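You operate a simulated robot arm through the tools that you are given. There is no shell and no other tool.

You run a simulated two-armed robot. Do the job below in one go: nothing can be reset, and whatever is moved stays where it is left.

TASK
Purge at 1 bar, then glue the yellow module with two shots.
Fine: stop purging once the dose display shows glue; afterwards cup back under the nozzle, pressure off.

It is judged by the outcome, as a careful person would: the job done as asked, and still so three seconds after it is handed in. It fails if anything else is knocked over, pushed out of place, dropped, spilled or broken.

THE ROBOT
Two 7-joint arms with fingered hands on one trunk that stands fixed in place. Base frame: the origin is at the foot of the trunk, x ahead of it, y to its left, z up. Units: cm, degrees, N and s.
The left shoulder is at [8, 24.1, 149.2], the right one opposite. With the tool pointing down near the work surface each hand reaches from about 24 to 96 cm from the base axis, measured 20 degrees to its own side. Payload 4.9 kg a hand.
Tool frame (each hand has its own): the origin (TCP) lies between the finger pads and is the grasp point; the fingertips stand 3.2 cm ahead of it; z points along the fingers, y is the line along which they close. Largest opening 20 cm; the body of the gripper starts 8.9 cm behind the TCP. The gripper is a hand of 4 fingers: y runs from the thumb to the fingers, the wrist lies at [0, 0, -26.7] in the tool frame, and closing takes about 1.5 s.
Orientation is that of the tool frame in the base frame, as a unit quaternion [x, y, z, w]. With the fingers straight down and closing along the base's y, the tool's x points along the base's -x, its y along +y and its z along -z.

THE INTERFACE
- The arms move only by the tool move_arm. It takes "left_increments", "right_increments" or both (then of equal length, played together; a hand with none holds still); each is a list of rows, each an object of numbers (a shift or turn left out is 0, a gripper value left out holds the last): "dx", "dy", "dz": the shift along the tool's x, y, z in units of 300 mm (1.0 is 300 mm); "ax", "ay", "az": the turn, a rotation vector about the tool's x, y, z in units of 120 degrees (1.0 is 120 degrees); "jaw": the finger opening in cm, from 0 to 20. In form: [{"dx": .., "dy": .., "dz": .., "ax": .., "ay": .., "az": .., "jaw": ..}, ...]. A call has 1 to 20 rows; each row is the pose to reach, as a shift and turn from the pose commanded when the call began, along the tool's axes at that moment. A call with a number of a shift or a turn outside -1 to 1 is refused whole. Each row takes 0.2 s and may step no farther than 5 cm and 8.6 degrees from the row before; otherwise, or with a gripper value out of range, the whole call is refused. A pose out of reach is approached as far as the arm can. The call stops where the force on the tool passes 40 N (or 10 N more than at its start, if that is more) or the arm is blocked; 0.2 s more then pass. Each finger travels about 7.2 cm/s and halts on what it meets, pressing with about 31 N; the grip force reading is that of the motor and also rises with nothing between the fingers. The clock runs only during rows and for 0.2 s after the last one: add rows that repeat a pose to give the fingers time. The reply holds the time, the measured pose of the TCP, the force on the tool along the base axes, the opening and the grip force, in the units named above and with some noise, with the torque about the TCP (base axes, N m) and any sound that the robot's microphone picked up.
- Cameras (640 x 400 px; columns grow to the right, rows downward): "scene" is now at [9.85, -3.01, 163.99]; the picture's right is [-0.40, -0.92, 0.00], its down [-0.74, 0.32, -0.59] and it looks along [0.54, -0.24, -0.81] (base axes); focal length 310 px, centre (320, 200). "left" rides on the left gripper at [-6.9, -6.9, -11.6] in its tool frame; the picture's right is [0.71, -0.71, 0.00], its down [0.54, 0.54, -0.64] and it looks along [0.46, 0.45, 0.77] (tool axes); focal length 226 px, centre (320, 200). "right" rides on the right gripper at [6.9, -6.9, -11.6] in its tool frame; the picture's right is [0.71, 0.71, 0.00], its down [-0.54, 0.54, -0.64] and it looks along [-0.45, 0.45, 0.77] (tool axes); focal length 226 px, centre (320, 200). There is no depth. A picture from a camera that has moved, and an enlarged one, comes with that camera's place and axes in the base frame and with its lens.
- camera(camera): a new picture of that camera. The clock stands still meanwhile.
- lift_body(by): slides the trunk up (or, below 0, down) by that many cm; the arms and the scene camera ride with it, the base frame stays. It gives what a move gives, with no picture.
- grasp_type(shape, hand): the hand has 4 fingers and takes this shape, open, in about a second: jaw (thumb against the fingers, like two jaws); tri (thumb and two fingers); tip (a fingertip pinch); poke (one finger out to press); point (the index stretched); flat (the hand flat); cup (the hand cupped); fist (a fist). The gripper value then closes the fingers along that shape, each until it touches; the sizes above hold for jaw. It gives what a move gives, with no picture.
- pan_tilt(pan, tilt): turns the head with the scene camera to pan (to the left, within 86 degrees either way) and tilt (down, from -29 to 69), counted from straight ahead of the robot. It gives what a move gives.
- zoom(camera, box): a new picture of the part [left, top, right, bottom] of that camera's present view, enlarged. The clock stands still meanwhile.
- job_done(): hands the job in; it is judged then, once.

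Places have to be worked out from the pictures, the camera data and where the tool is seen. Open the grippers and draw the arms clear of the work before you hand the job in, unless the task says otherwise.

The tools are called after "Call:" by a JSON object that holds its "api" and its "payload". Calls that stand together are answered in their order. move_arm: Moves the arms, as the interface text tells. Its arguments: {"type":"object","properties":{"left_increments":{"type":"array"},"right_increments":{"type":"array"}},"required":[]} The other tools are called the same way: lift_body (by) slides the trunk up or down; grasp_type (shape, hand) gives the hand a shape; pan_tilt (pan, tilt) turns the head that bears the scene camera; camera (camera) takes a picture; zoom (camera, box) takes an enlarged picture of a part of a camera's view; job_done () hands the job in.

At the start:

```text
t: 0.0
left_eef_pos: [57.71, -8.26, 119.64]
left_tool_rot: [-0.003, 1.0, 0.015, -0.011]
left_contact_force: [-0.7, 1.0, -0.3]
left_ft_torque: [0.0, -0.01, 0.01]
left_finger_gap: 19.99
left_finger_force: 0.0
left_shape: jaw
right_eef_pos: [50.29, -64.08, 114.54]
right_tool_rot: [0.001, 1.0, 0.001, 0.008]
right_contact_force: [0.2, -0.4, -0.2]
right_ft_torque: [0.01, 0.03, 0.02]
right_finger_gap: 20.02
right_finger_force: 0.0
right_shape: jaw
trunk travel left (down, up): [-40.0, 44.0]
head pan, tilt: [-23.4, 53.6]
```

scene: 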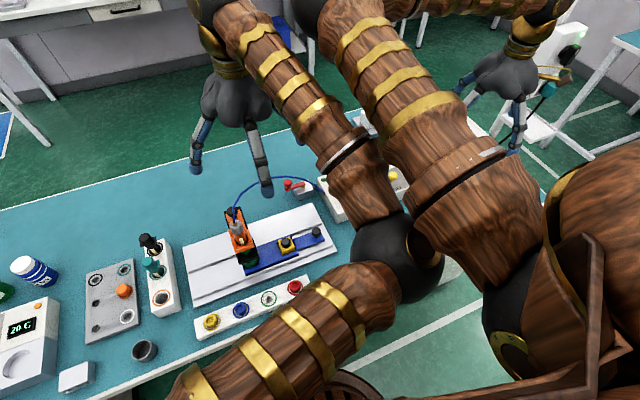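
right: 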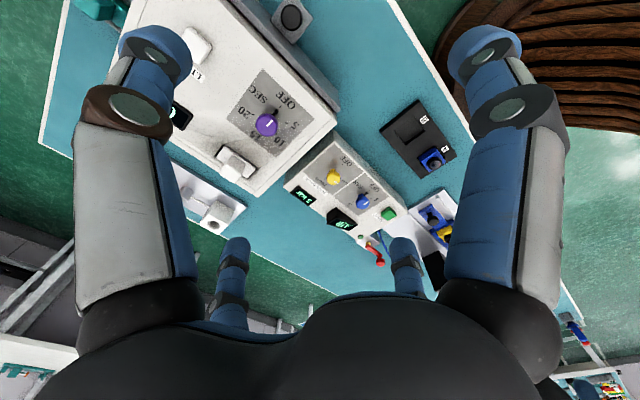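
left: 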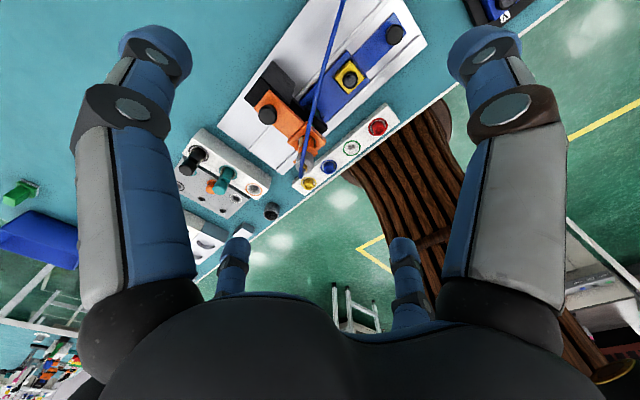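

I begin by looking closely at the bench: the scene camera shows a glue dispenser station with coloured buttons and a controller with knobs. I zoom in on those parts.

Call:
{"api": "zoom", "payload": {"camera": "scene", "box": [170, 160, 420, 350]}}

Call:
{"api": "zoom", "payload": {"camera": "right", "box": [270, 90, 480, 290]}}

Call:
{"api": "zoom", "payload": {"camera": "left", "box": [170, 0, 450, 230]}}

```text
2.11 times, centred on (295, 255) of scene
camera zoom: at [9.85, -3.01, 163.99], right [-0.4, -0.92, 0.0], down [-0.74, 0.32, -0.59], along [0.54, -0.24, -0.81], focal length 654 px, centre (373, 84)
```

zoom: 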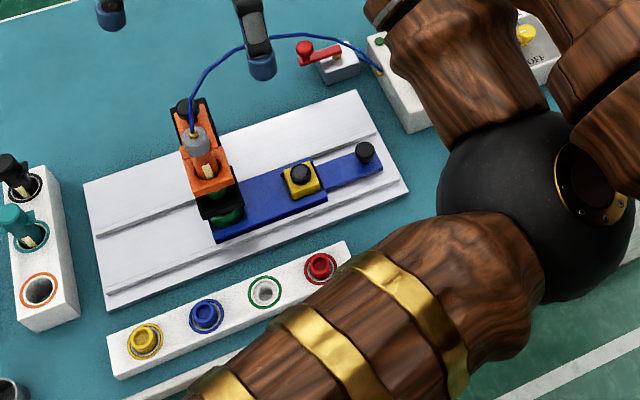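

```text
2.00 times, centred on (375, 190) of right
camera zoom: at [43.21, -70.87, 126.02], right [-0.7, 0.71, -0.01], down [0.53, 0.54, 0.65], along [0.47, 0.45, -0.76], focal length 452 px, centre (210, 220)
```

zoom: 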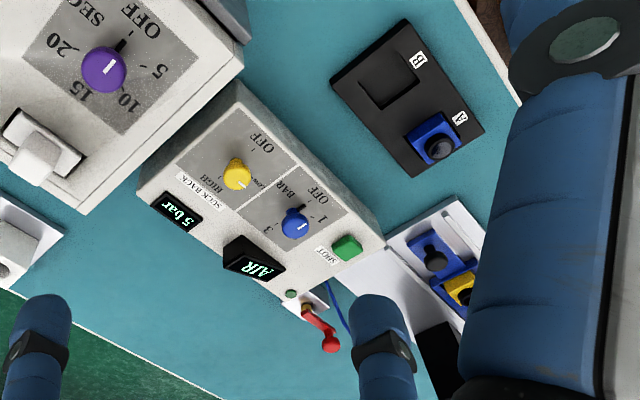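

```text
1.74 times, centred on (310, 115) of left
camera zoom: at [65.01, -15.37, 130.9], right [-0.7, -0.71, -0.01], down [-0.53, 0.52, 0.67], along [-0.47, 0.48, -0.74], focal length 393 px, centre (337, 348)
```

zoom: 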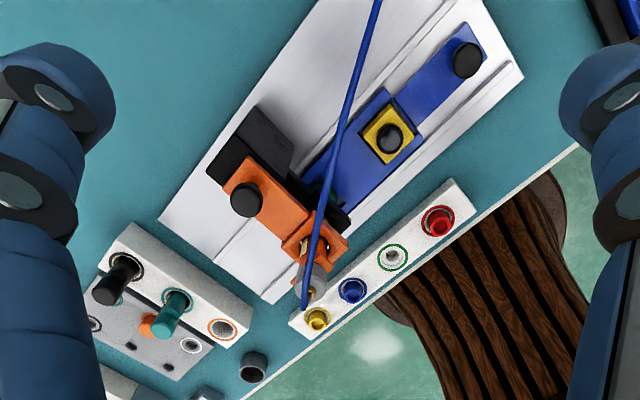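

The bench holds a slide with an orange head and a blue carriage with the yellow module, a controller, spare parts and a red lever. I turn the head to see the parts hidden behind the arms.

Call:
{"api": "pan_tilt", "payload": {"pan": -45, "tilt": 50}}

Call:
{"api": "camera", "payload": {"camera": "scene"}}

Call:
{"api": "pan_tilt", "payload": {"pan": 10, "tilt": 50}}

Call:
{"api": "camera", "payload": {"camera": "scene"}}

```text
t: 0.8
left_eef_pos: [57.86, -8.12, 119.63]
left_tool_rot: [-0.003, 1.0, 0.016, -0.012]
left_contact_force: [-0.3, 0.3, 1.5]
left_ft_torque: [0.04, -0.03, -0.04]
left_finger_gap: 19.98
left_finger_force: 0.1
left_shape: jaw
right_eef_pos: [50.32, -63.99, 114.63]
right_tool_rot: [0.002, 1.0, 0.0, 0.008]
right_contact_force: [-0.6, 0.5, -0.6]
right_ft_torque: [0.03, -0.02, -0.02]
right_finger_gap: 20.0
right_finger_force: 0.0
right_shape: jaw
trunk travel left (down, up): [-40.0, 44.0]
head pan, tilt: [-45.0, 50.0]
```

```text
taken
camera scene: at [8.55, -5.53, 164.47], right [-0.71, -0.71, 0.0], down [-0.54, 0.54, -0.64], along [0.45, -0.45, -0.77], focal length 310 px, centre (320, 200)
```

scene: 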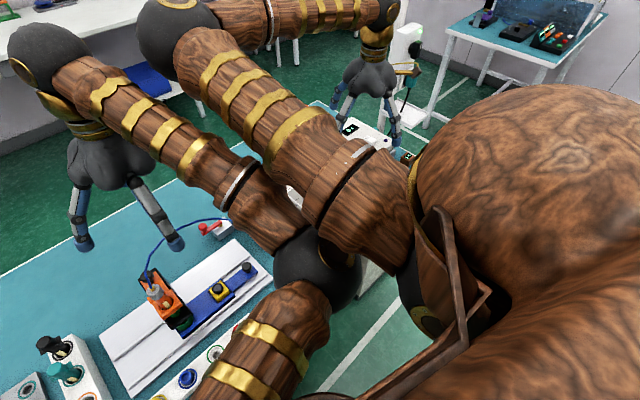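

```text
t: 2.1
left_eef_pos: [57.69, -8.21, 119.69]
left_tool_rot: [-0.002, 1.0, 0.015, -0.012]
left_contact_force: [0.7, 0.2, 0.1]
left_ft_torque: [-0.05, 0.04, 0.02]
left_finger_gap: 19.98
left_finger_force: 0.1
left_shape: jaw
right_eef_pos: [50.38, -64.02, 114.61]
right_tool_rot: [0.001, 1.0, 0.001, 0.007]
right_contact_force: [0.4, 0.2, 0.1]
right_ft_torque: [-0.02, 0.01, 0.06]
right_finger_gap: 19.98
right_finger_force: 0.0
right_shape: jaw
trunk travel left (down, up): [-40.0, 44.0]
head pan, tilt: [10.0, 50.0]
```

```text
taken
camera scene: at [10.69, 1.24, 164.47], right [0.17, -0.98, 0.0], down [-0.75, -0.13, -0.64], along [0.63, 0.11, -0.77], focal length 310 px, centre (320, 200)
```

scene: 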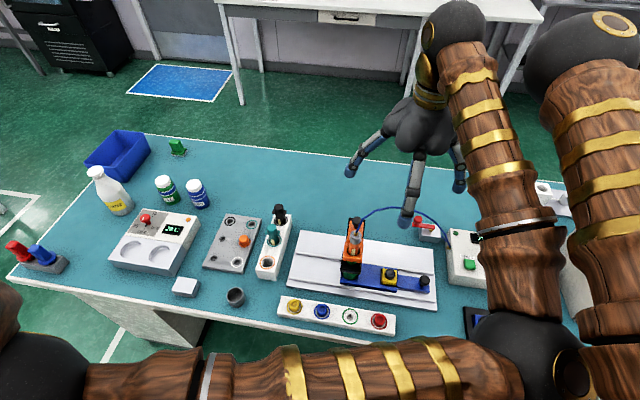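

This view shows the whole bench better; I zoom in on the slide area and the left part of the bench to understand each object.

Call:
{"api": "zoom", "payload": {"camera": "scene", "box": [270, 200, 500, 345]}}

Call:
{"api": "zoom", "payload": {"camera": "scene", "box": [80, 120, 310, 320]}}

```text
2.76 times, centred on (385, 272) of scene
camera zoom: at [10.69, 1.24, 164.47], right [0.17, -0.98, 0.0], down [-0.75, -0.13, -0.64], along [0.63, 0.11, -0.77], focal length 856 px, centre (141, 0)
```

zoom: 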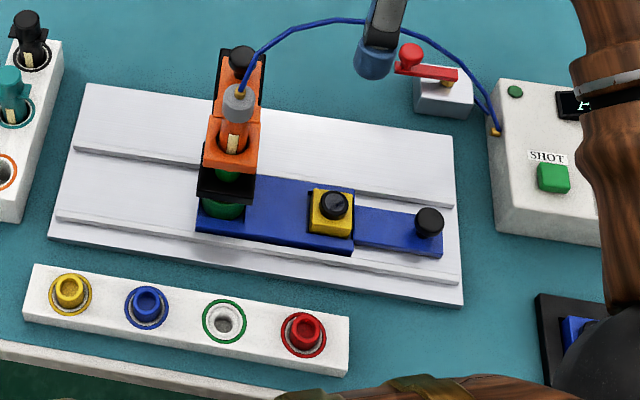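

```text
2.00 times, centred on (195, 220) of scene
camera zoom: at [10.69, 1.24, 164.47], right [0.17, -0.98, 0.0], down [-0.75, -0.13, -0.64], along [0.63, 0.11, -0.77], focal length 621 px, centre (570, 160)
```

zoom: 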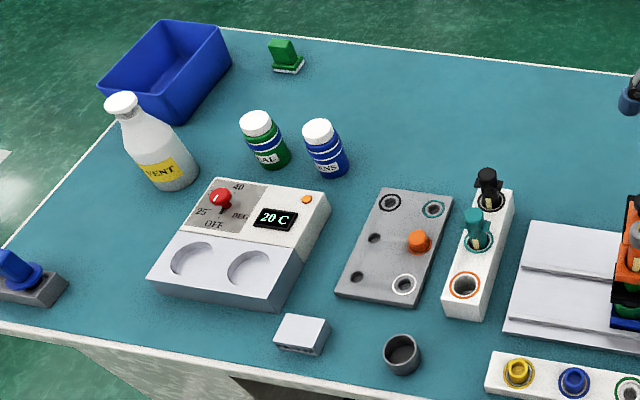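

The arms hide the controller. I draw the left hand to the left and the right hand back and to the right, both staying at height, to clear the scene camera's view.

Call:
{"api": "move_arm", "payload": {"left_increments": [{"dy": 0.15}, {"dy": 0.3}, {"dy": 0.45}, {"dy": 0.6}, {"dy": 0.75}, {"dy": 0.9}, {"dy": 1.0}], "right_increments": [{"dx": 0.08, "dy": -0.04}, {"dx": 0.16, "dy": -0.08}, {"dx": 0.24, "dy": -0.12}, {"dx": 0.32, "dy": -0.16}, {"dx": 0.4, "dy": -0.2}, {"dx": 0.48, "dy": -0.24}, {"dx": 0.56, "dy": -0.28}]}}

Call:
{"api": "pan_tilt", "payload": {"pan": -20, "tilt": 54}}

Call:
{"api": "camera", "payload": {"camera": "scene"}}

Call:
{"api": "camera", "payload": {"camera": "right"}}

Call:
{"api": "camera", "payload": {"camera": "left"}}

```text
t: 3.7
left_eef_pos: [57.47, 21.66, 120.39]
left_tool_rot: [-0.003, 1.0, 0.015, -0.011]
left_contact_force: [-0.2, -0.3, -0.7]
left_ft_torque: [-0.01, 0.03, 0.06]
left_finger_gap: 20.01
left_finger_force: 0.1
left_shape: jaw
right_eef_pos: [33.63, -72.35, 114.42]
right_tool_rot: [0.002, 1.0, 0.0, 0.007]
right_contact_force: [-0.4, 0.3, 1.2]
right_ft_torque: [0.01, -0.01, -0.01]
right_finger_gap: 19.99
right_finger_force: 0.1
right_shape: jaw
trunk travel left (down, up): [-40.0, 44.0]
head pan, tilt: [10.0, 50.0]
```

```text
t: 4.6
left_eef_pos: [57.43, 21.63, 120.36]
left_tool_rot: [-0.003, 1.0, 0.016, -0.011]
left_contact_force: [0.0, 0.8, 0.1]
left_ft_torque: [0.02, -0.01, 0.0]
left_finger_gap: 20.0
left_finger_force: 0.1
left_shape: jaw
right_eef_pos: [33.57, -72.27, 114.38]
right_tool_rot: [0.002, 1.0, 0.0, 0.008]
right_contact_force: [-0.3, -0.6, 0.2]
right_ft_torque: [0.0, 0.02, 0.01]
right_finger_gap: 20.01
right_finger_force: 0.0
right_shape: jaw
trunk travel left (down, up): [-40.0, 44.0]
head pan, tilt: [-20.0, 54.0]
```

```text
taken
camera scene: at [9.98, -2.57, 163.95], right [-0.34, -0.94, 0.0], down [-0.76, 0.28, -0.59], along [0.55, -0.2, -0.81], focal length 310 px, centre (320, 200)
```

scene: 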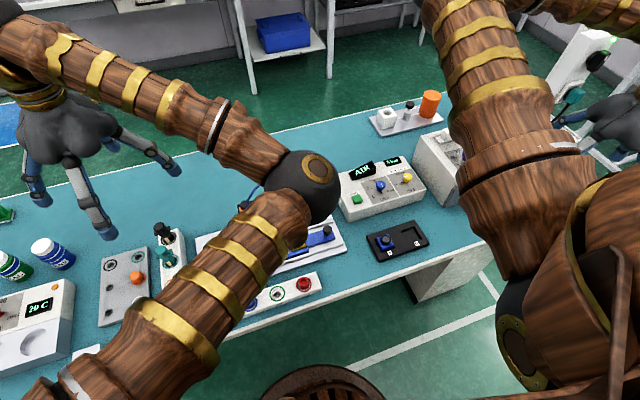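

```text
taken
camera right: at [26.4, -79.07, 125.82], right [-0.7, 0.71, -0.01], down [0.53, 0.54, 0.65], along [0.47, 0.45, -0.76], focal length 226 px, centre (320, 200)
```

right: 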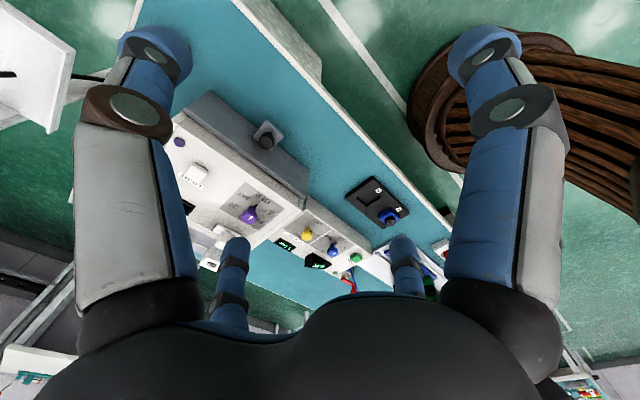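

```text
taken
camera left: at [64.82, 14.51, 131.7], right [-0.7, -0.71, -0.01], down [-0.53, 0.52, 0.67], along [-0.47, 0.48, -0.74], focal length 226 px, centre (320, 200)
```

left: 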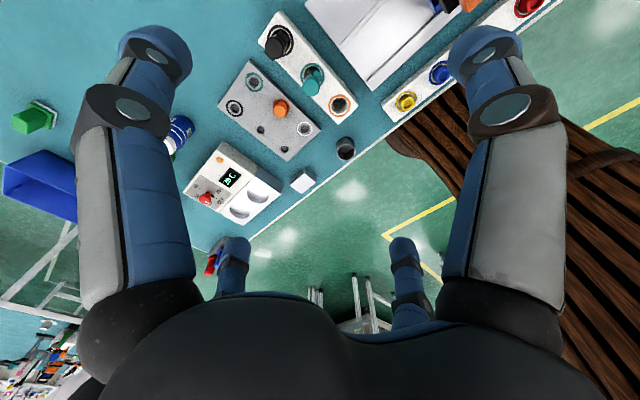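

The controller is now in view; I zoom on it and on the tray and the lever.

Call:
{"api": "zoom", "payload": {"camera": "scene", "box": [325, 140, 445, 225]}}

Call:
{"api": "zoom", "payload": {"camera": "scene", "box": [190, 170, 440, 320]}}

Call:
{"api": "zoom", "payload": {"camera": "scene", "box": [350, 70, 480, 210]}}

```text
4.71 times, centred on (385, 182) of scene
camera zoom: at [9.98, -2.57, 163.95], right [-0.34, -0.94, 0.0], down [-0.76, 0.28, -0.59], along [0.55, -0.2, -0.81], focal length 1461 px, centre (14, 282)
```

zoom: 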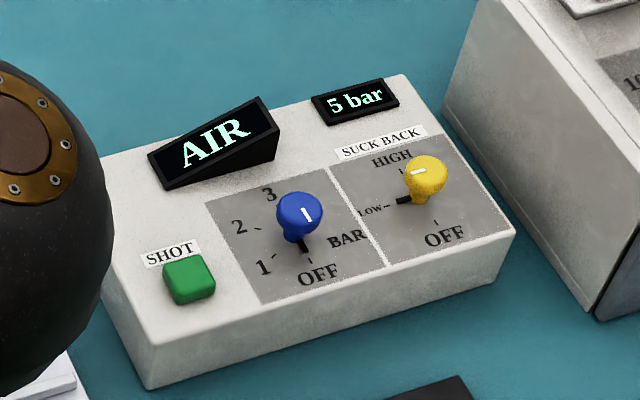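

```text
2.56 times, centred on (315, 245) of scene
camera zoom: at [9.98, -2.57, 163.95], right [-0.34, -0.94, 0.0], down [-0.76, 0.28, -0.59], along [0.55, -0.2, -0.81], focal length 795 px, centre (333, 85)
```

zoom: 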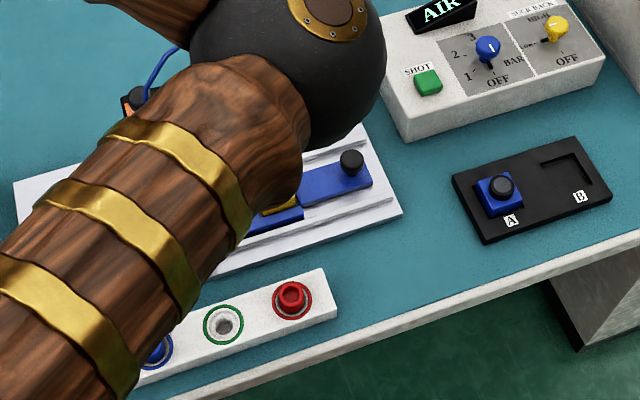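

```text
2.86 times, centred on (415, 140) of scene
camera zoom: at [9.98, -2.57, 163.95], right [-0.34, -0.94, 0.0], down [-0.76, 0.28, -0.59], along [0.55, -0.2, -0.81], focal length 887 px, centre (49, 371)
```

zoom: 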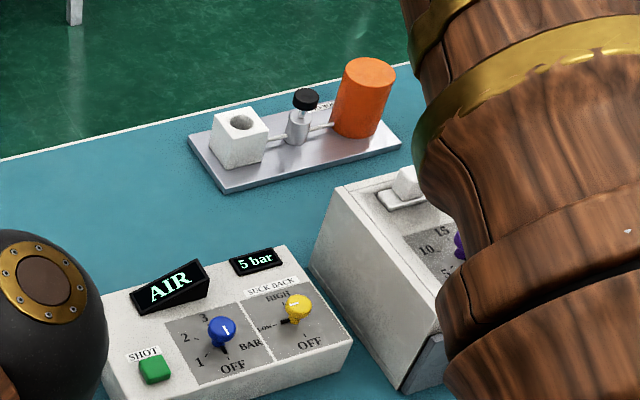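

BAR reads OFF, suck back is at LOW, and the dose display shows AIR. The left elbow still hangs over the slide, so I move the left hand farther to the left and back.

Call:
{"api": "move_arm", "payload": {"left_increments": [{"dx": 0.04, "dy": 0.14}, {"dx": 0.08, "dy": 0.28}, {"dx": 0.12, "dy": 0.42}, {"dx": 0.16, "dy": 0.56}, {"dx": 0.2, "dy": 0.7}, {"dx": 0.24, "dy": 0.84}, {"dx": 0.28, "dy": 0.98}]}}

Call:
{"api": "camera", "payload": {"camera": "scene"}}

```text
t: 6.2
left_eef_pos: [49.1, 51.58, 121.57]
left_tool_rot: [-0.002, 1.0, 0.016, -0.012]
left_contact_force: [-0.1, -0.9, -0.2]
left_ft_torque: [-0.07, 0.01, 0.0]
left_finger_gap: 19.98
left_finger_force: 0.1
left_shape: jaw
right_eef_pos: [33.61, -71.98, 114.48]
right_tool_rot: [0.001, 1.0, 0.0, 0.008]
right_contact_force: [-0.9, -0.6, 1.3]
right_ft_torque: [-0.04, -0.02, 0.01]
right_finger_gap: 19.99
right_finger_force: 0.0
right_shape: jaw
trunk travel left (down, up): [-40.0, 44.0]
head pan, tilt: [-20.0, 54.0]
```

```text
taken
camera scene: at [9.98, -2.28, 163.95], right [-0.34, -0.94, 0.0], down [-0.76, 0.28, -0.59], along [0.55, -0.2, -0.81], focal length 310 px, centre (320, 200)
```

scene: 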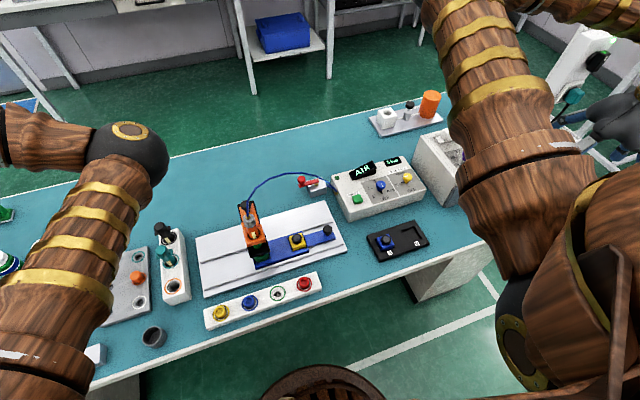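

The whole work area is now clear to the head camera. I zoom in on the head, the carriage, the lever and the controller.

Call:
{"api": "zoom", "payload": {"camera": "scene", "box": [225, 165, 345, 285]}}

Call:
{"api": "zoom", "payload": {"camera": "scene", "box": [280, 155, 360, 215]}}

Call:
{"api": "zoom", "payload": {"camera": "scene", "box": [325, 140, 435, 225]}}

```text
3.33 times, centred on (285, 225) of scene
camera zoom: at [9.98, -2.28, 163.95], right [-0.34, -0.94, 0.0], down [-0.76, 0.28, -0.59], along [0.55, -0.2, -0.81], focal length 1035 px, centre (437, 117)
```

zoom: 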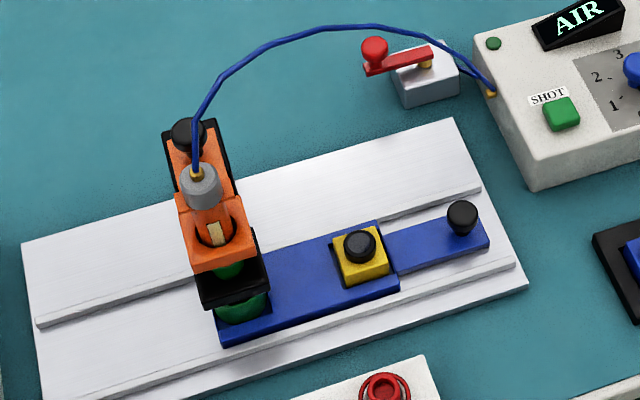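

```text
6.67 times, centred on (320, 185) of scene
camera zoom: at [9.98, -2.28, 163.95], right [-0.34, -0.94, 0.0], down [-0.76, 0.28, -0.59], along [0.55, -0.2, -0.81], focal length 2070 px, centre (320, 300)
```

zoom: 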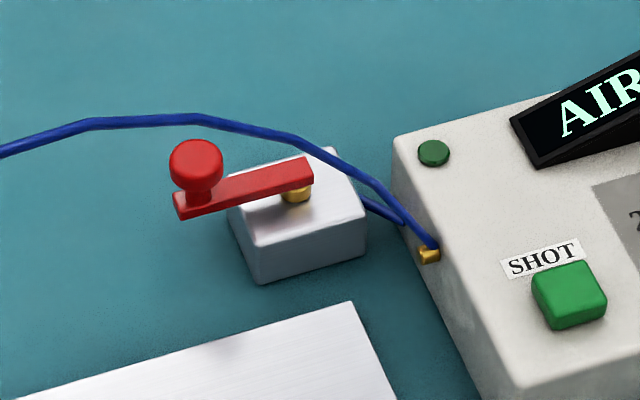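

```text
4.71 times, centred on (380, 182) of scene
camera zoom: at [9.98, -2.28, 163.95], right [-0.34, -0.94, 0.0], down [-0.76, 0.28, -0.59], along [0.55, -0.2, -0.81], focal length 1461 px, centre (38, 282)
```

zoom: 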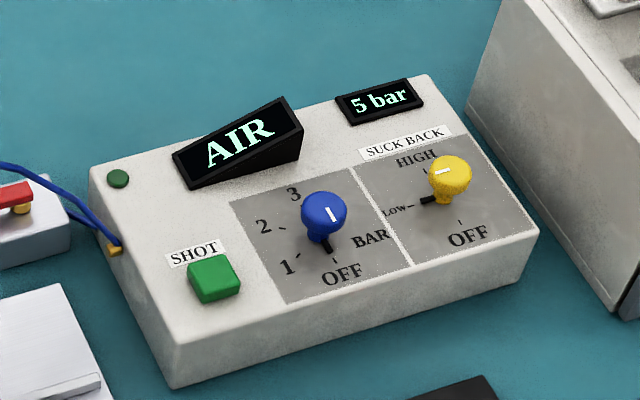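

The lever block stands near [71, -23] with its red ball near [73, -19]. I bring the right hand at height to about [45, -42, 114] so its camera sees the lever and controller from the other side.

Call:
{"api": "move_arm", "payload": {"right_increments": [{"dx": -0.05, "dy": 0.14}, {"dx": -0.1, "dy": 0.28}, {"dx": -0.15, "dy": 0.42}, {"dx": -0.2, "dy": 0.56}, {"dx": -0.26, "dy": 0.7}, {"dx": -0.32, "dy": 0.84}, {"dx": -0.38, "dy": 0.98}]}}

Call:
{"api": "camera", "payload": {"camera": "right"}}

Call:
{"api": "camera", "payload": {"camera": "scene"}}

```text
t: 7.8
left_eef_pos: [49.15, 51.48, 121.54]
left_tool_rot: [-0.002, 1.0, 0.015, -0.012]
left_contact_force: [0.3, 0.4, -0.3]
left_ft_torque: [-0.02, 0.0, 0.0]
left_finger_gap: 20.02
left_finger_force: 0.1
left_shape: jaw
right_eef_pos: [45.03, -43.15, 114.54]
right_tool_rot: [0.002, 1.0, 0.001, 0.008]
right_contact_force: [1.0, 0.6, 0.3]
right_ft_torque: [-0.06, -0.02, -0.02]
right_finger_gap: 19.98
right_finger_force: 0.1
right_shape: jaw
trunk travel left (down, up): [-40.0, 44.0]
head pan, tilt: [-20.0, 54.0]
```

```text
taken
camera right: at [37.79, -49.94, 125.96], right [-0.7, 0.71, -0.01], down [0.53, 0.54, 0.65], along [0.47, 0.45, -0.76], focal length 226 px, centre (320, 200)
```

right: 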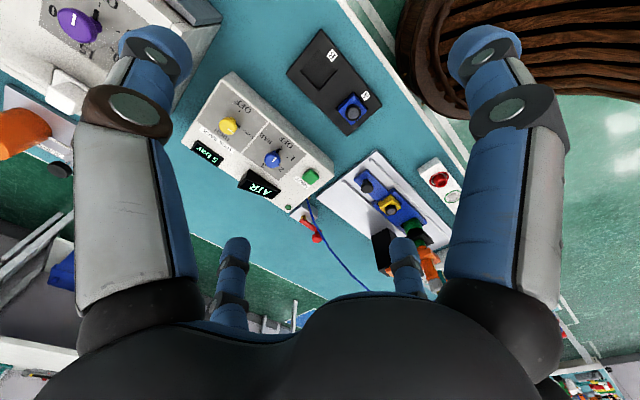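

```text
taken
camera scene: at [9.94, -2.28, 163.95], right [-0.34, -0.94, 0.0], down [-0.76, 0.28, -0.59], along [0.55, -0.2, -0.81], focal length 310 px, centre (320, 200)
```

scene: 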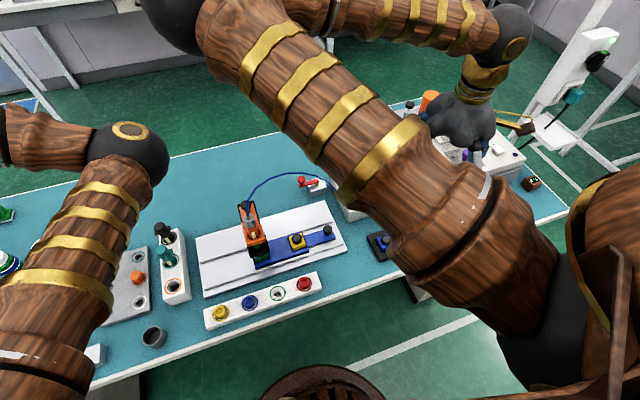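

The right camera now looks over the controller from the right; I zoom in on the lever, the head and the dials.

Call:
{"api": "zoom", "payload": {"camera": "right", "box": [180, 60, 340, 210]}}

Call:
{"api": "zoom", "payload": {"camera": "right", "box": [270, 150, 470, 300]}}

Call:
{"api": "zoom", "payload": {"camera": "scene", "box": [220, 165, 350, 285]}}

```text
2.67 times, centred on (260, 135) of right
camera zoom: at [37.79, -49.94, 125.96], right [-0.7, 0.71, -0.01], down [0.53, 0.54, 0.65], along [0.47, 0.45, -0.76], focal length 603 px, centre (480, 373)
```

zoom: 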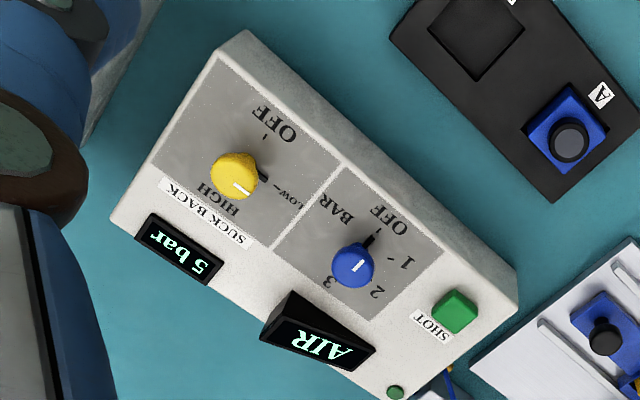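

```text
2.67 times, centred on (370, 225) of right
camera zoom: at [37.79, -49.94, 125.96], right [-0.7, 0.71, -0.01], down [0.53, 0.54, 0.65], along [0.47, 0.45, -0.76], focal length 603 px, centre (187, 133)
```

zoom: 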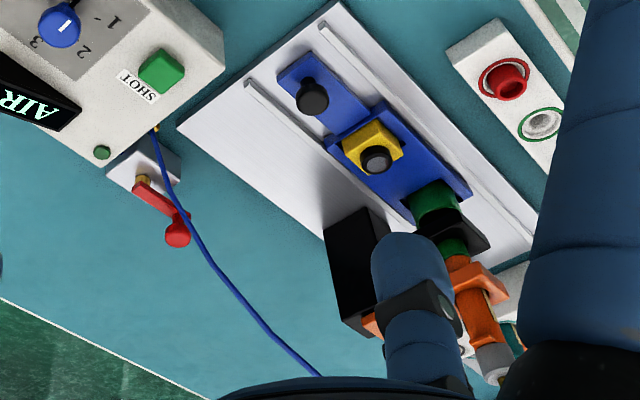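

```text
3.33 times, centred on (285, 225) of scene
camera zoom: at [9.94, -2.28, 163.95], right [-0.34, -0.94, 0.0], down [-0.76, 0.28, -0.59], along [0.55, -0.2, -0.81], focal length 1035 px, centre (437, 117)
```

zoom: 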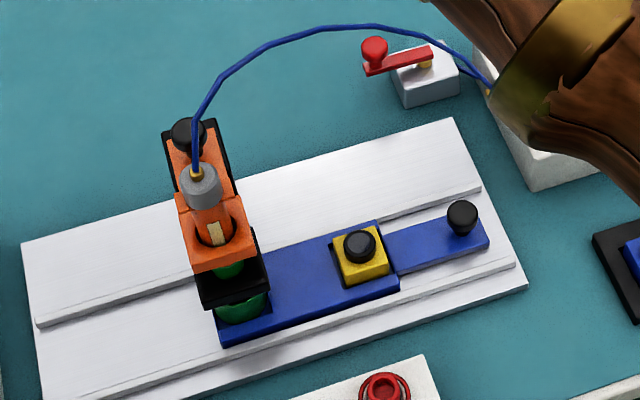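

A black bracket holds a green tip and cup close together, and I must know the clearance there. I move the right hand back and pitch its camera up for a flatter view of the nozzle.

Call:
{"api": "move_arm", "payload": {"right_increments": [{"dx": 0.1, "dy": -0.08, "dz": 0.05, "ax": 0.037, "ay": 0.037}, {"dx": 0.2, "dy": -0.16, "dz": 0.1, "ax": 0.074, "ay": 0.074}, {"dx": 0.28, "dy": -0.24, "dz": 0.16, "ax": 0.111, "ay": 0.111}, {"dx": 0.333, "dy": -0.3, "dz": 0.217, "ax": 0.147, "ay": 0.147}]}}

Call:
{"api": "camera", "payload": {"camera": "right"}}

```text
t: 8.8
left_eef_pos: [49.22, 51.24, 121.59]
left_tool_rot: [-0.002, 1.0, 0.016, -0.013]
left_contact_force: [-0.4, -0.3, -0.7]
left_ft_torque: [-0.02, 0.04, 0.0]
left_finger_gap: 19.96
left_finger_force: 0.0
left_shape: jaw
right_eef_pos: [35.05, -52.32, 107.67]
right_tool_rot: [0.003, 0.978, -0.151, -0.146]
right_contact_force: [0.3, -1.0, -0.2]
right_ft_torque: [-0.02, 0.02, 0.0]
right_finger_gap: 20.01
right_finger_force: 0.0
right_shape: jaw
trunk travel left (down, up): [-40.0, 44.0]
head pan, tilt: [-20.0, 54.0]
```

```text
taken
camera right: at [31.96, -54.99, 122.19], right [-0.7, 0.71, -0.01], down [0.68, 0.68, 0.27], along [0.2, 0.18, -0.96], focal length 226 px, centre (320, 200)
```

right: 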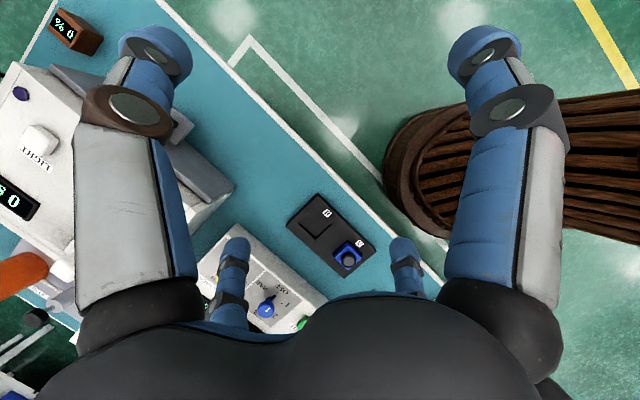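

The picture is upside down, so that turn pitched the view downward. I turn it the other way by 50 degrees in total.

Call:
{"api": "move_arm", "payload": {"right_increments": [{"ax": -0.048, "ay": -0.048}, {"ax": -0.096, "ay": -0.096}, {"ax": -0.144, "ay": -0.144}, {"ax": -0.192, "ay": -0.192}, {"ax": -0.24, "ay": -0.24}, {"ax": -0.288, "ay": -0.288}, {"ax": -0.336, "ay": -0.336}]}}

Call:
{"api": "camera", "payload": {"camera": "right"}}

```text
t: 10.4
left_eef_pos: [49.02, 51.08, 121.72]
left_tool_rot: [-0.004, 1.0, 0.017, -0.011]
left_contact_force: [-0.9, -1.1, 0.4]
left_ft_torque: [0.01, -0.04, -0.02]
left_finger_gap: 19.95
left_finger_force: 0.1
left_shape: jaw
right_eef_pos: [35.05, -52.16, 107.74]
right_tool_rot: [0.0, 0.959, 0.197, 0.205]
right_contact_force: [-0.4, 0.6, -0.5]
right_ft_torque: [0.02, -0.02, 0.02]
right_finger_gap: 20.01
right_finger_force: 0.1
right_shape: jaw
trunk travel left (down, up): [-40.0, 44.0]
head pan, tilt: [-20.0, 54.0]
```

```text
taken
camera right: at [24.74, -62.32, 112.17], right [-0.7, 0.71, -0.01], down [0.2, 0.21, 0.96], along [0.68, 0.67, -0.29], focal length 226 px, centre (320, 200)
```

right: 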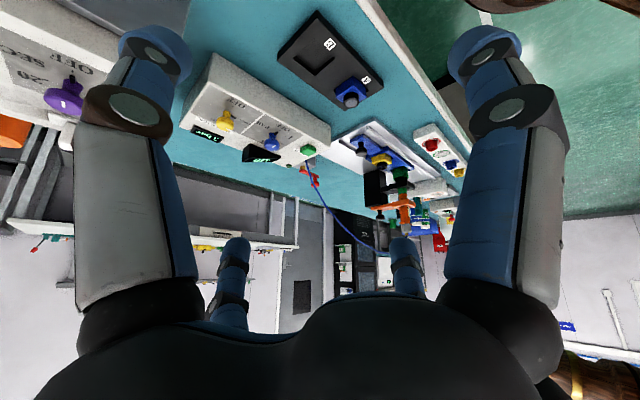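

Now I have a flat view; I zoom in on the nozzle and carriage.

Call:
{"api": "zoom", "payload": {"camera": "right", "box": [330, 110, 450, 245]}}

Call:
{"api": "zoom", "payload": {"camera": "right", "box": [360, 140, 420, 210]}}

Call:
{"api": "zoom", "payload": {"camera": "right", "box": [180, 60, 340, 200]}}

```text
2.96 times, centred on (390, 178) of right
camera zoom: at [24.74, -62.32, 112.17], right [-0.7, 0.71, -0.01], down [0.2, 0.21, 0.96], along [0.68, 0.67, -0.29], focal length 670 px, centre (113, 267)
```

zoom: 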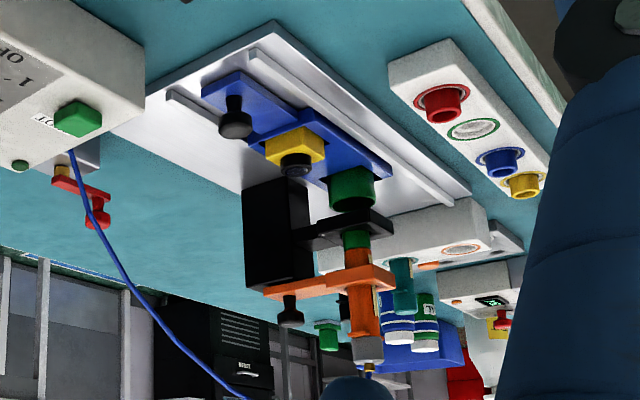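

```text
5.71 times, centred on (390, 175) of right
camera zoom: at [24.74, -62.32, 112.17], right [-0.7, 0.71, -0.01], down [0.2, 0.21, 0.96], along [0.68, 0.67, -0.29], focal length 1292 px, centre (-80, 343)
```

zoom: 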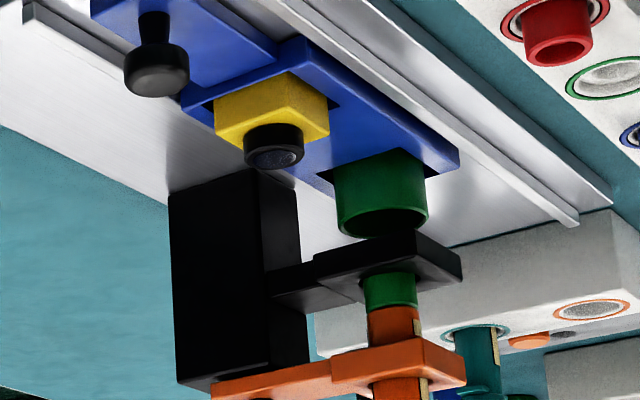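

```text
2.86 times, centred on (260, 130) of right
camera zoom: at [24.74, -62.32, 112.17], right [-0.7, 0.71, -0.01], down [0.2, 0.21, 0.96], along [0.68, 0.67, -0.29], focal length 646 px, centre (491, 400)
```

zoom: 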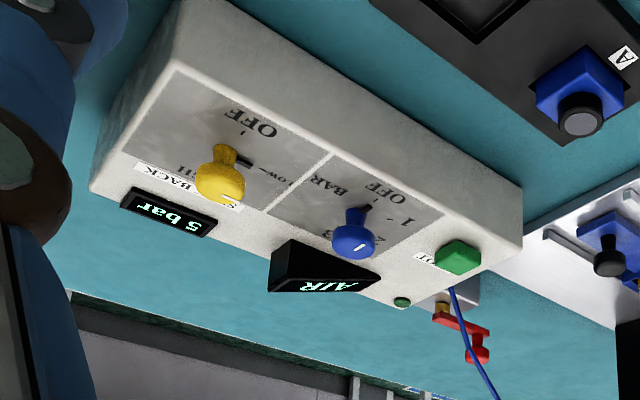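

The flat view shows the green cup in the carriage just below a fixed black arm, with the nozzle above it; the carriage should slide freely. The knob axis is about [60.5, -40.9] with the panel at z ≈ 86, OFF toward the robot and "1" 60° clockwise. I bring the hand upright again and look at it with the head camera to see how the fingers sit.

Call:
{"api": "move_arm", "payload": {"right_increments": [{"ax": 0.048, "ay": 0.048}, {"ax": 0.096, "ay": 0.096}, {"ax": 0.144, "ay": 0.144}, {"ax": 0.189, "ay": 0.189}]}}

Call:
{"api": "pan_tilt", "payload": {"pan": -42, "tilt": 45}}

Call:
{"api": "camera", "payload": {"camera": "scene"}}

```text
t: 11.4
left_eef_pos: [49.23, 51.36, 121.58]
left_tool_rot: [-0.003, 1.0, 0.013, -0.012]
left_contact_force: [0.2, 0.1, -0.1]
left_ft_torque: [-0.03, 0.01, 0.03]
left_finger_gap: 19.98
left_finger_force: 0.1
left_shape: jaw
right_eef_pos: [35.18, -51.73, 107.96]
right_tool_rot: [0.003, 1.0, -0.001, 0.008]
right_contact_force: [-0.8, 0.3, 0.6]
right_ft_torque: [-0.01, 0.01, 0.0]
right_finger_gap: 20.0
right_finger_force: 0.1
right_shape: jaw
trunk travel left (down, up): [-40.0, 44.0]
head pan, tilt: [-20.0, 54.0]
```

```text
t: 12.3
left_eef_pos: [49.17, 51.19, 121.64]
left_tool_rot: [-0.003, 1.0, 0.015, -0.011]
left_contact_force: [-0.4, -0.6, -0.3]
left_ft_torque: [-0.03, -0.01, 0.06]
left_finger_gap: 19.99
left_finger_force: 0.0
left_shape: jaw
right_eef_pos: [35.17, -51.96, 108.07]
right_tool_rot: [0.002, 1.0, 0.001, 0.008]
right_contact_force: [0.4, 0.2, -0.5]
right_ft_torque: [-0.03, -0.02, 0.02]
right_finger_gap: 19.97
right_finger_force: 0.0
right_shape: jaw
trunk travel left (down, up): [-40.0, 44.0]
head pan, tilt: [-42.0, 45.0]
```

```text
taken
camera scene: at [9.13, -5.56, 165.16], right [-0.67, -0.74, 0.0], down [-0.53, 0.47, -0.71], along [0.53, -0.47, -0.71], focal length 310 px, centre (320, 200)
```

scene: 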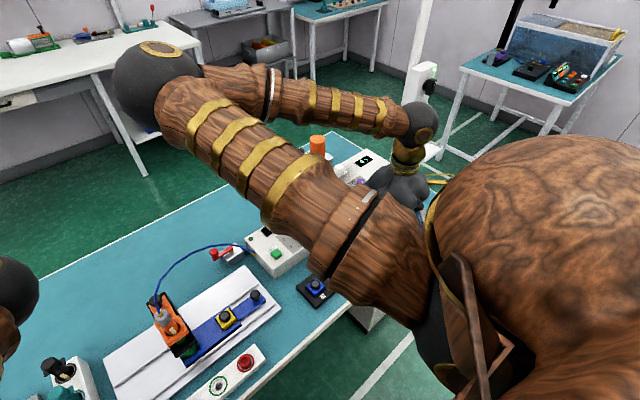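

The hand is hidden behind the arm from here. I close the right fingers to 5 cm in free air and look with its own camera to see how they come together.

Call:
{"api": "move_arm", "payload": {"right_increments": [{"jaw": 5}, {"jaw": 5}, {"jaw": 5}, {"jaw": 5}, {"jaw": 5}, {"jaw": 5}, {"jaw": 5}, {"jaw": 5}]}}

Call:
{"api": "camera", "payload": {"camera": "right"}}

```text
t: 14.1
left_eef_pos: [49.06, 51.22, 121.55]
left_tool_rot: [-0.002, 1.0, 0.016, -0.012]
left_contact_force: [0.1, 0.2, -0.3]
left_ft_torque: [-0.01, -0.02, 0.01]
left_finger_gap: 19.97
left_finger_force: 0.1
left_shape: jaw
right_eef_pos: [35.13, -51.96, 107.93]
right_tool_rot: [0.002, 1.0, 0.002, 0.008]
right_contact_force: [-0.5, 0.5, -0.7]
right_ft_torque: [0.02, 0.0, 0.03]
right_finger_gap: 5.04
right_finger_force: 0.1
right_shape: jaw
trunk travel left (down, up): [-40.0, 44.0]
head pan, tilt: [-42.0, 45.0]
```

```text
taken
camera right: at [28.0, -58.79, 119.34], right [-0.7, 0.71, -0.01], down [0.53, 0.54, 0.65], along [0.47, 0.45, -0.76], focal length 226 px, centre (320, 200)
```

right: 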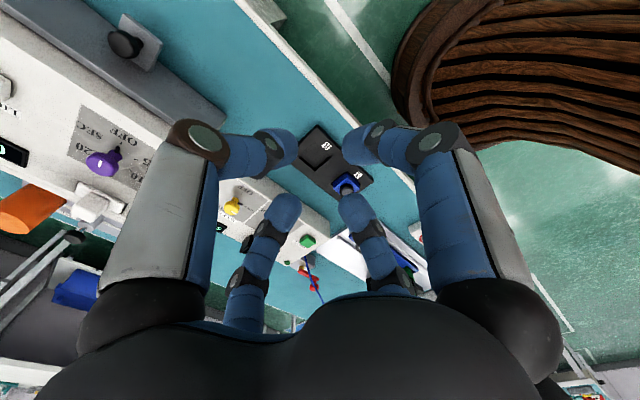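

Closed, the four fingertips form a cross around the grasp axis, which suits a round knob. I move the right hand over to above the BAR knob at about [60.5, -40.9, 100], turned 30° counter-clockwise so that it can later turn 60° clockwise.

Call:
{"api": "move_arm", "payload": {"right_increments": [{"dy": 0.13, "jaw": 7}, {"dy": 0.26}, {"dx": -0.08, "dy": 0.37}, {"dx": -0.22, "dy": 0.37, "az": -0.05}, {"dx": -0.36, "dy": 0.37, "az": -0.1}, {"dx": -0.5, "dy": 0.37, "az": -0.15}, {"dx": -0.64, "dy": 0.37, "az": -0.2}, {"dx": -0.77, "dy": 0.37, "az": -0.25}, {"dx": -0.847, "dy": 0.37, "dz": 0.1, "az": -0.25}, {"dx": -0.847, "dy": 0.37, "dz": 0.2, "az": -0.25}]}}

Call:
{"api": "camera", "payload": {"camera": "right"}}

Call:
{"api": "camera", "payload": {"camera": "scene"}}

```text
t: 16.3
left_eef_pos: [49.26, 51.22, 121.56]
left_tool_rot: [-0.003, 1.0, 0.016, -0.013]
left_contact_force: [0.2, 0.5, 0.3]
left_ft_torque: [0.01, 0.0, 0.0]
left_finger_gap: 19.98
left_finger_force: 0.0
left_shape: jaw
right_eef_pos: [60.87, -40.8, 102.24]
right_tool_rot: [-0.257, 0.966, 0.0, 0.007]
right_contact_force: [0.0, 1.0, -0.8]
right_ft_torque: [-0.03, -0.02, 0.02]
right_finger_gap: 6.94
right_finger_force: 0.0
right_shape: jaw
trunk travel left (down, up): [-40.0, 44.0]
head pan, tilt: [-42.0, 45.0]
```

```text
taken
camera right: at [57.94, -50.2, 113.75], right [-0.96, 0.26, -0.01], down [0.19, 0.74, 0.65], along [0.18, 0.62, -0.76], focal length 226 px, centre (320, 200)
```

right: 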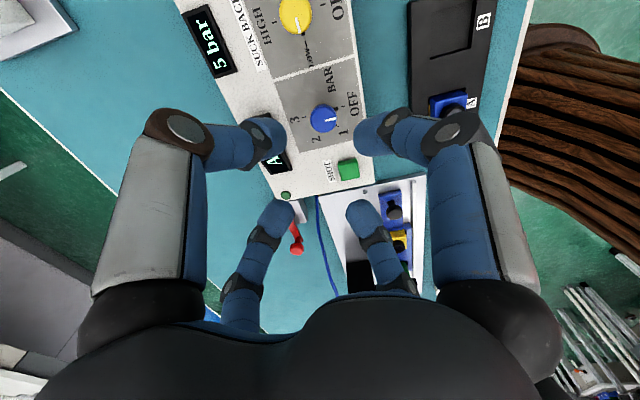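

```text
taken
camera scene: at [9.23, -5.56, 165.16], right [-0.67, -0.74, 0.0], down [-0.53, 0.47, -0.71], along [0.52, -0.47, -0.71], focal length 310 px, centre (320, 200)
```

scene: 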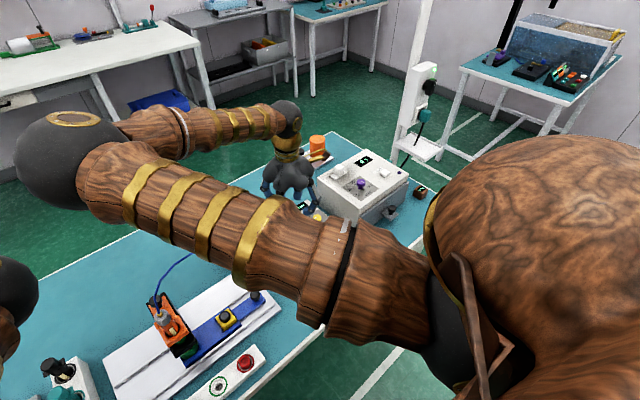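

From this view the knob's ball sits at about [60.5, -41.0, 88.5], matching the earlier estimate. I narrow the fingers to 6 cm and descend partway to z ≈ 94.

Call:
{"api": "move_arm", "payload": {"right_increments": [{"dx": 0.0197, "dy": 0.0017, "dz": 0.08, "jaw": 6}, {"dx": 0.0197, "dy": 0.0017, "dz": 0.16, "jaw": 6}, {"dx": 0.0197, "dy": 0.0017, "dz": 0.24, "jaw": 6}, {"dx": 0.0197, "dy": 0.0017, "dz": 0.27, "jaw": 6}]}}

Call:
{"api": "camera", "payload": {"camera": "right"}}

Call:
{"api": "zoom", "payload": {"camera": "right", "box": [220, 60, 420, 220]}}

```text
t: 17.3
left_eef_pos: [49.19, 51.19, 121.58]
left_tool_rot: [-0.004, 1.0, 0.017, -0.012]
left_contact_force: [-0.5, 0.8, -0.3]
left_ft_torque: [-0.01, 0.01, 0.02]
left_finger_gap: 19.99
left_finger_force: 0.1
left_shape: jaw
right_eef_pos: [60.19, -41.33, 94.24]
right_tool_rot: [-0.257, 0.966, -0.002, 0.008]
right_contact_force: [-0.4, 0.8, 0.5]
right_ft_torque: [0.0, 0.03, 0.0]
right_finger_gap: 6.04
right_finger_force: 0.0
right_shape: jaw
trunk travel left (down, up): [-40.0, 44.0]
head pan, tilt: [-42.0, 45.0]
```

```text
taken
camera right: at [57.52, -50.55, 105.66], right [-0.96, 0.26, -0.01], down [0.19, 0.74, 0.65], along [0.18, 0.62, -0.76], focal length 226 px, centre (320, 200)
```

right: 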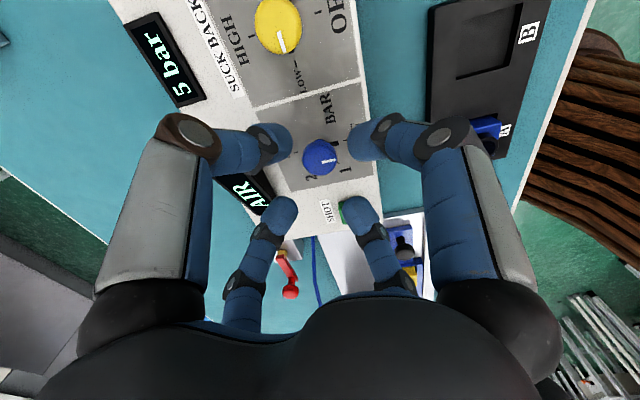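

```text
2.50 times, centred on (320, 140) of right
camera zoom: at [57.52, -50.55, 105.66], right [-0.96, 0.26, -0.01], down [0.19, 0.74, 0.65], along [0.18, 0.62, -0.76], focal length 565 px, centre (320, 350)
```

zoom: 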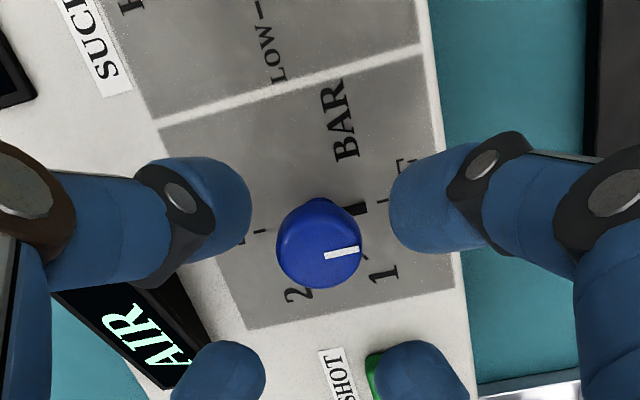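

The knob is centred between the fingers. I lower to z ≈ 89.8 (fingertips just above the panel) and close on the knob.

Call:
{"api": "move_arm", "payload": {"right_increments": [{"dz": 0.05}, {"dz": 0.1}, {"dz": 0.148}, {"dz": 0.148, "jaw": 2}, {"dz": 0.148, "jaw": 2}, {"dz": 0.148, "jaw": 2}, {"dz": 0.148, "jaw": 2}, {"dz": 0.148, "jaw": 2}]}}

Call:
{"api": "camera", "payload": {"camera": "right"}}

Call:
{"api": "zoom", "payload": {"camera": "right", "box": [220, 100, 420, 260]}}

```text
t: 19.1
left_eef_pos: [48.97, 51.29, 121.58]
left_tool_rot: [-0.004, 1.0, 0.015, -0.011]
left_contact_force: [0.0, -0.4, -0.1]
left_ft_torque: [0.03, 0.0, 0.03]
left_finger_gap: 20.02
left_finger_force: 0.1
left_shape: jaw
right_eef_pos: [60.33, -41.28, 89.73]
right_tool_rot: [-0.257, 0.966, -0.001, 0.008]
right_contact_force: [1.2, 1.7, -0.8]
right_ft_torque: [0.08, 0.02, 0.0]
right_finger_gap: 2.06
right_finger_force: 0.0
right_shape: jaw
trunk travel left (down, up): [-40.0, 44.0]
head pan, tilt: [-42.0, 45.0]
```

```text
taken
camera right: at [57.57, -50.62, 101.17], right [-0.96, 0.26, -0.01], down [0.19, 0.74, 0.65], along [0.18, 0.62, -0.76], focal length 226 px, centre (320, 200)
```

right: 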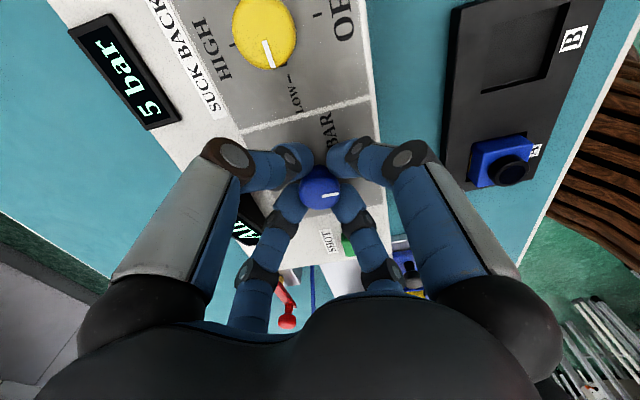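

```text
2.50 times, centred on (320, 180) of right
camera zoom: at [57.57, -50.62, 101.17], right [-0.96, 0.26, -0.01], down [0.19, 0.74, 0.65], along [0.18, 0.62, -0.76], focal length 565 px, centre (320, 250)
```

zoom: 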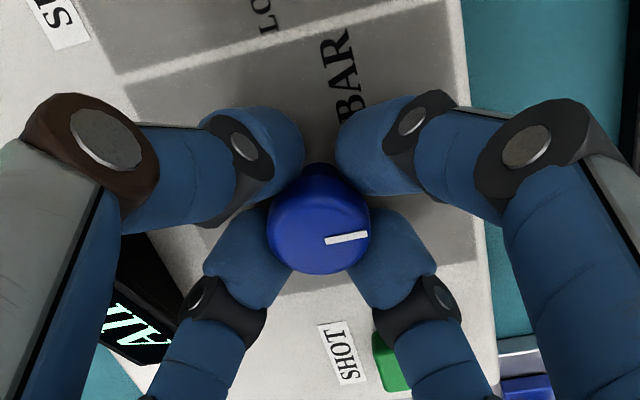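

At 2 cm opening there is no grip yet; the fingertips surround the stem under the ball. I close further until they press.

Call:
{"api": "move_arm", "payload": {"right_increments": [{"jaw": 0.5}, {"jaw": 0.5}, {"jaw": 0.5}, {"jaw": 0.5}]}}

Call:
{"api": "zoom", "payload": {"camera": "right", "box": [220, 100, 420, 260]}}

```text
t: 20.1
left_eef_pos: [49.48, 51.09, 121.54]
left_tool_rot: [-0.003, 1.0, 0.017, -0.014]
left_contact_force: [0.3, -0.2, -0.4]
left_ft_torque: [0.01, -0.01, 0.0]
left_finger_gap: 19.97
left_finger_force: 0.1
left_shape: jaw
right_eef_pos: [60.42, -41.4, 89.39]
right_tool_rot: [-0.257, 0.966, 0.0, 0.007]
right_contact_force: [-0.7, 0.2, -35.7]
right_ft_torque: [-0.13, -0.01, 0.0]
right_finger_gap: 1.59
right_finger_force: 30.4
right_shape: jaw
trunk travel left (down, up): [-40.0, 44.0]
head pan, tilt: [-42.0, 45.0]
```

```text
2.50 times, centred on (320, 180) of right
camera zoom: at [57.66, -50.76, 100.85], right [-0.96, 0.26, -0.01], down [0.19, 0.74, 0.65], along [0.18, 0.62, -0.76], focal length 565 px, centre (320, 250)
```

zoom: 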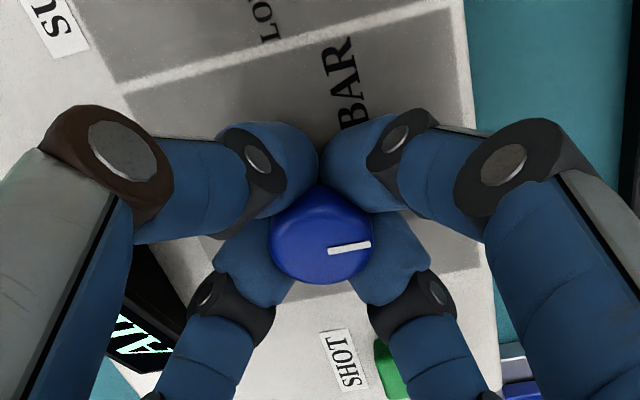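

The curled fingertips wedge under the ball (36 N pull). I open slightly, rise about 1.6 cm so the tips meet the ball's widest part, and close again.

Call:
{"api": "move_arm", "payload": {"right_increments": [{"jaw": 4.5}, {"jaw": 4.5}, {"jaw": 4.5}, {"dz": -0.025, "jaw": 4.5}, {"dz": -0.05, "jaw": 4.5}, {"dz": -0.05, "jaw": 1}, {"dz": -0.05, "jaw": 1}, {"dz": -0.05, "jaw": 1}, {"dz": -0.05, "jaw": 1}, {"dz": -0.05, "jaw": 1}]}}

Call:
{"api": "zoom", "payload": {"camera": "right", "box": [220, 100, 420, 260]}}

```text
t: 22.3
left_eef_pos: [49.15, 51.27, 121.48]
left_tool_rot: [-0.004, 1.0, 0.016, -0.011]
left_contact_force: [-0.3, 0.3, -0.4]
left_ft_torque: [0.01, 0.01, -0.01]
left_finger_gap: 19.99
left_finger_force: 0.2
left_shape: jaw
right_eef_pos: [60.4, -41.15, 91.18]
right_tool_rot: [-0.257, 0.966, -0.002, 0.007]
right_contact_force: [0.3, -0.3, 1.1]
right_ft_torque: [-0.02, -0.03, 0.03]
right_finger_gap: 2.12
right_finger_force: 30.9
right_shape: jaw
trunk travel left (down, up): [-40.0, 44.0]
head pan, tilt: [-42.0, 45.0]
```

```text
2.50 times, centred on (320, 180) of right
camera zoom: at [57.53, -50.52, 102.61], right [-0.96, 0.26, -0.01], down [0.19, 0.74, 0.65], along [0.18, 0.62, -0.76], focal length 565 px, centre (320, 250)
```

zoom: 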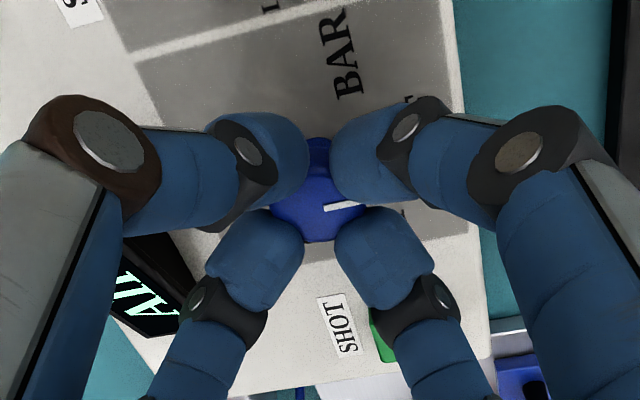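

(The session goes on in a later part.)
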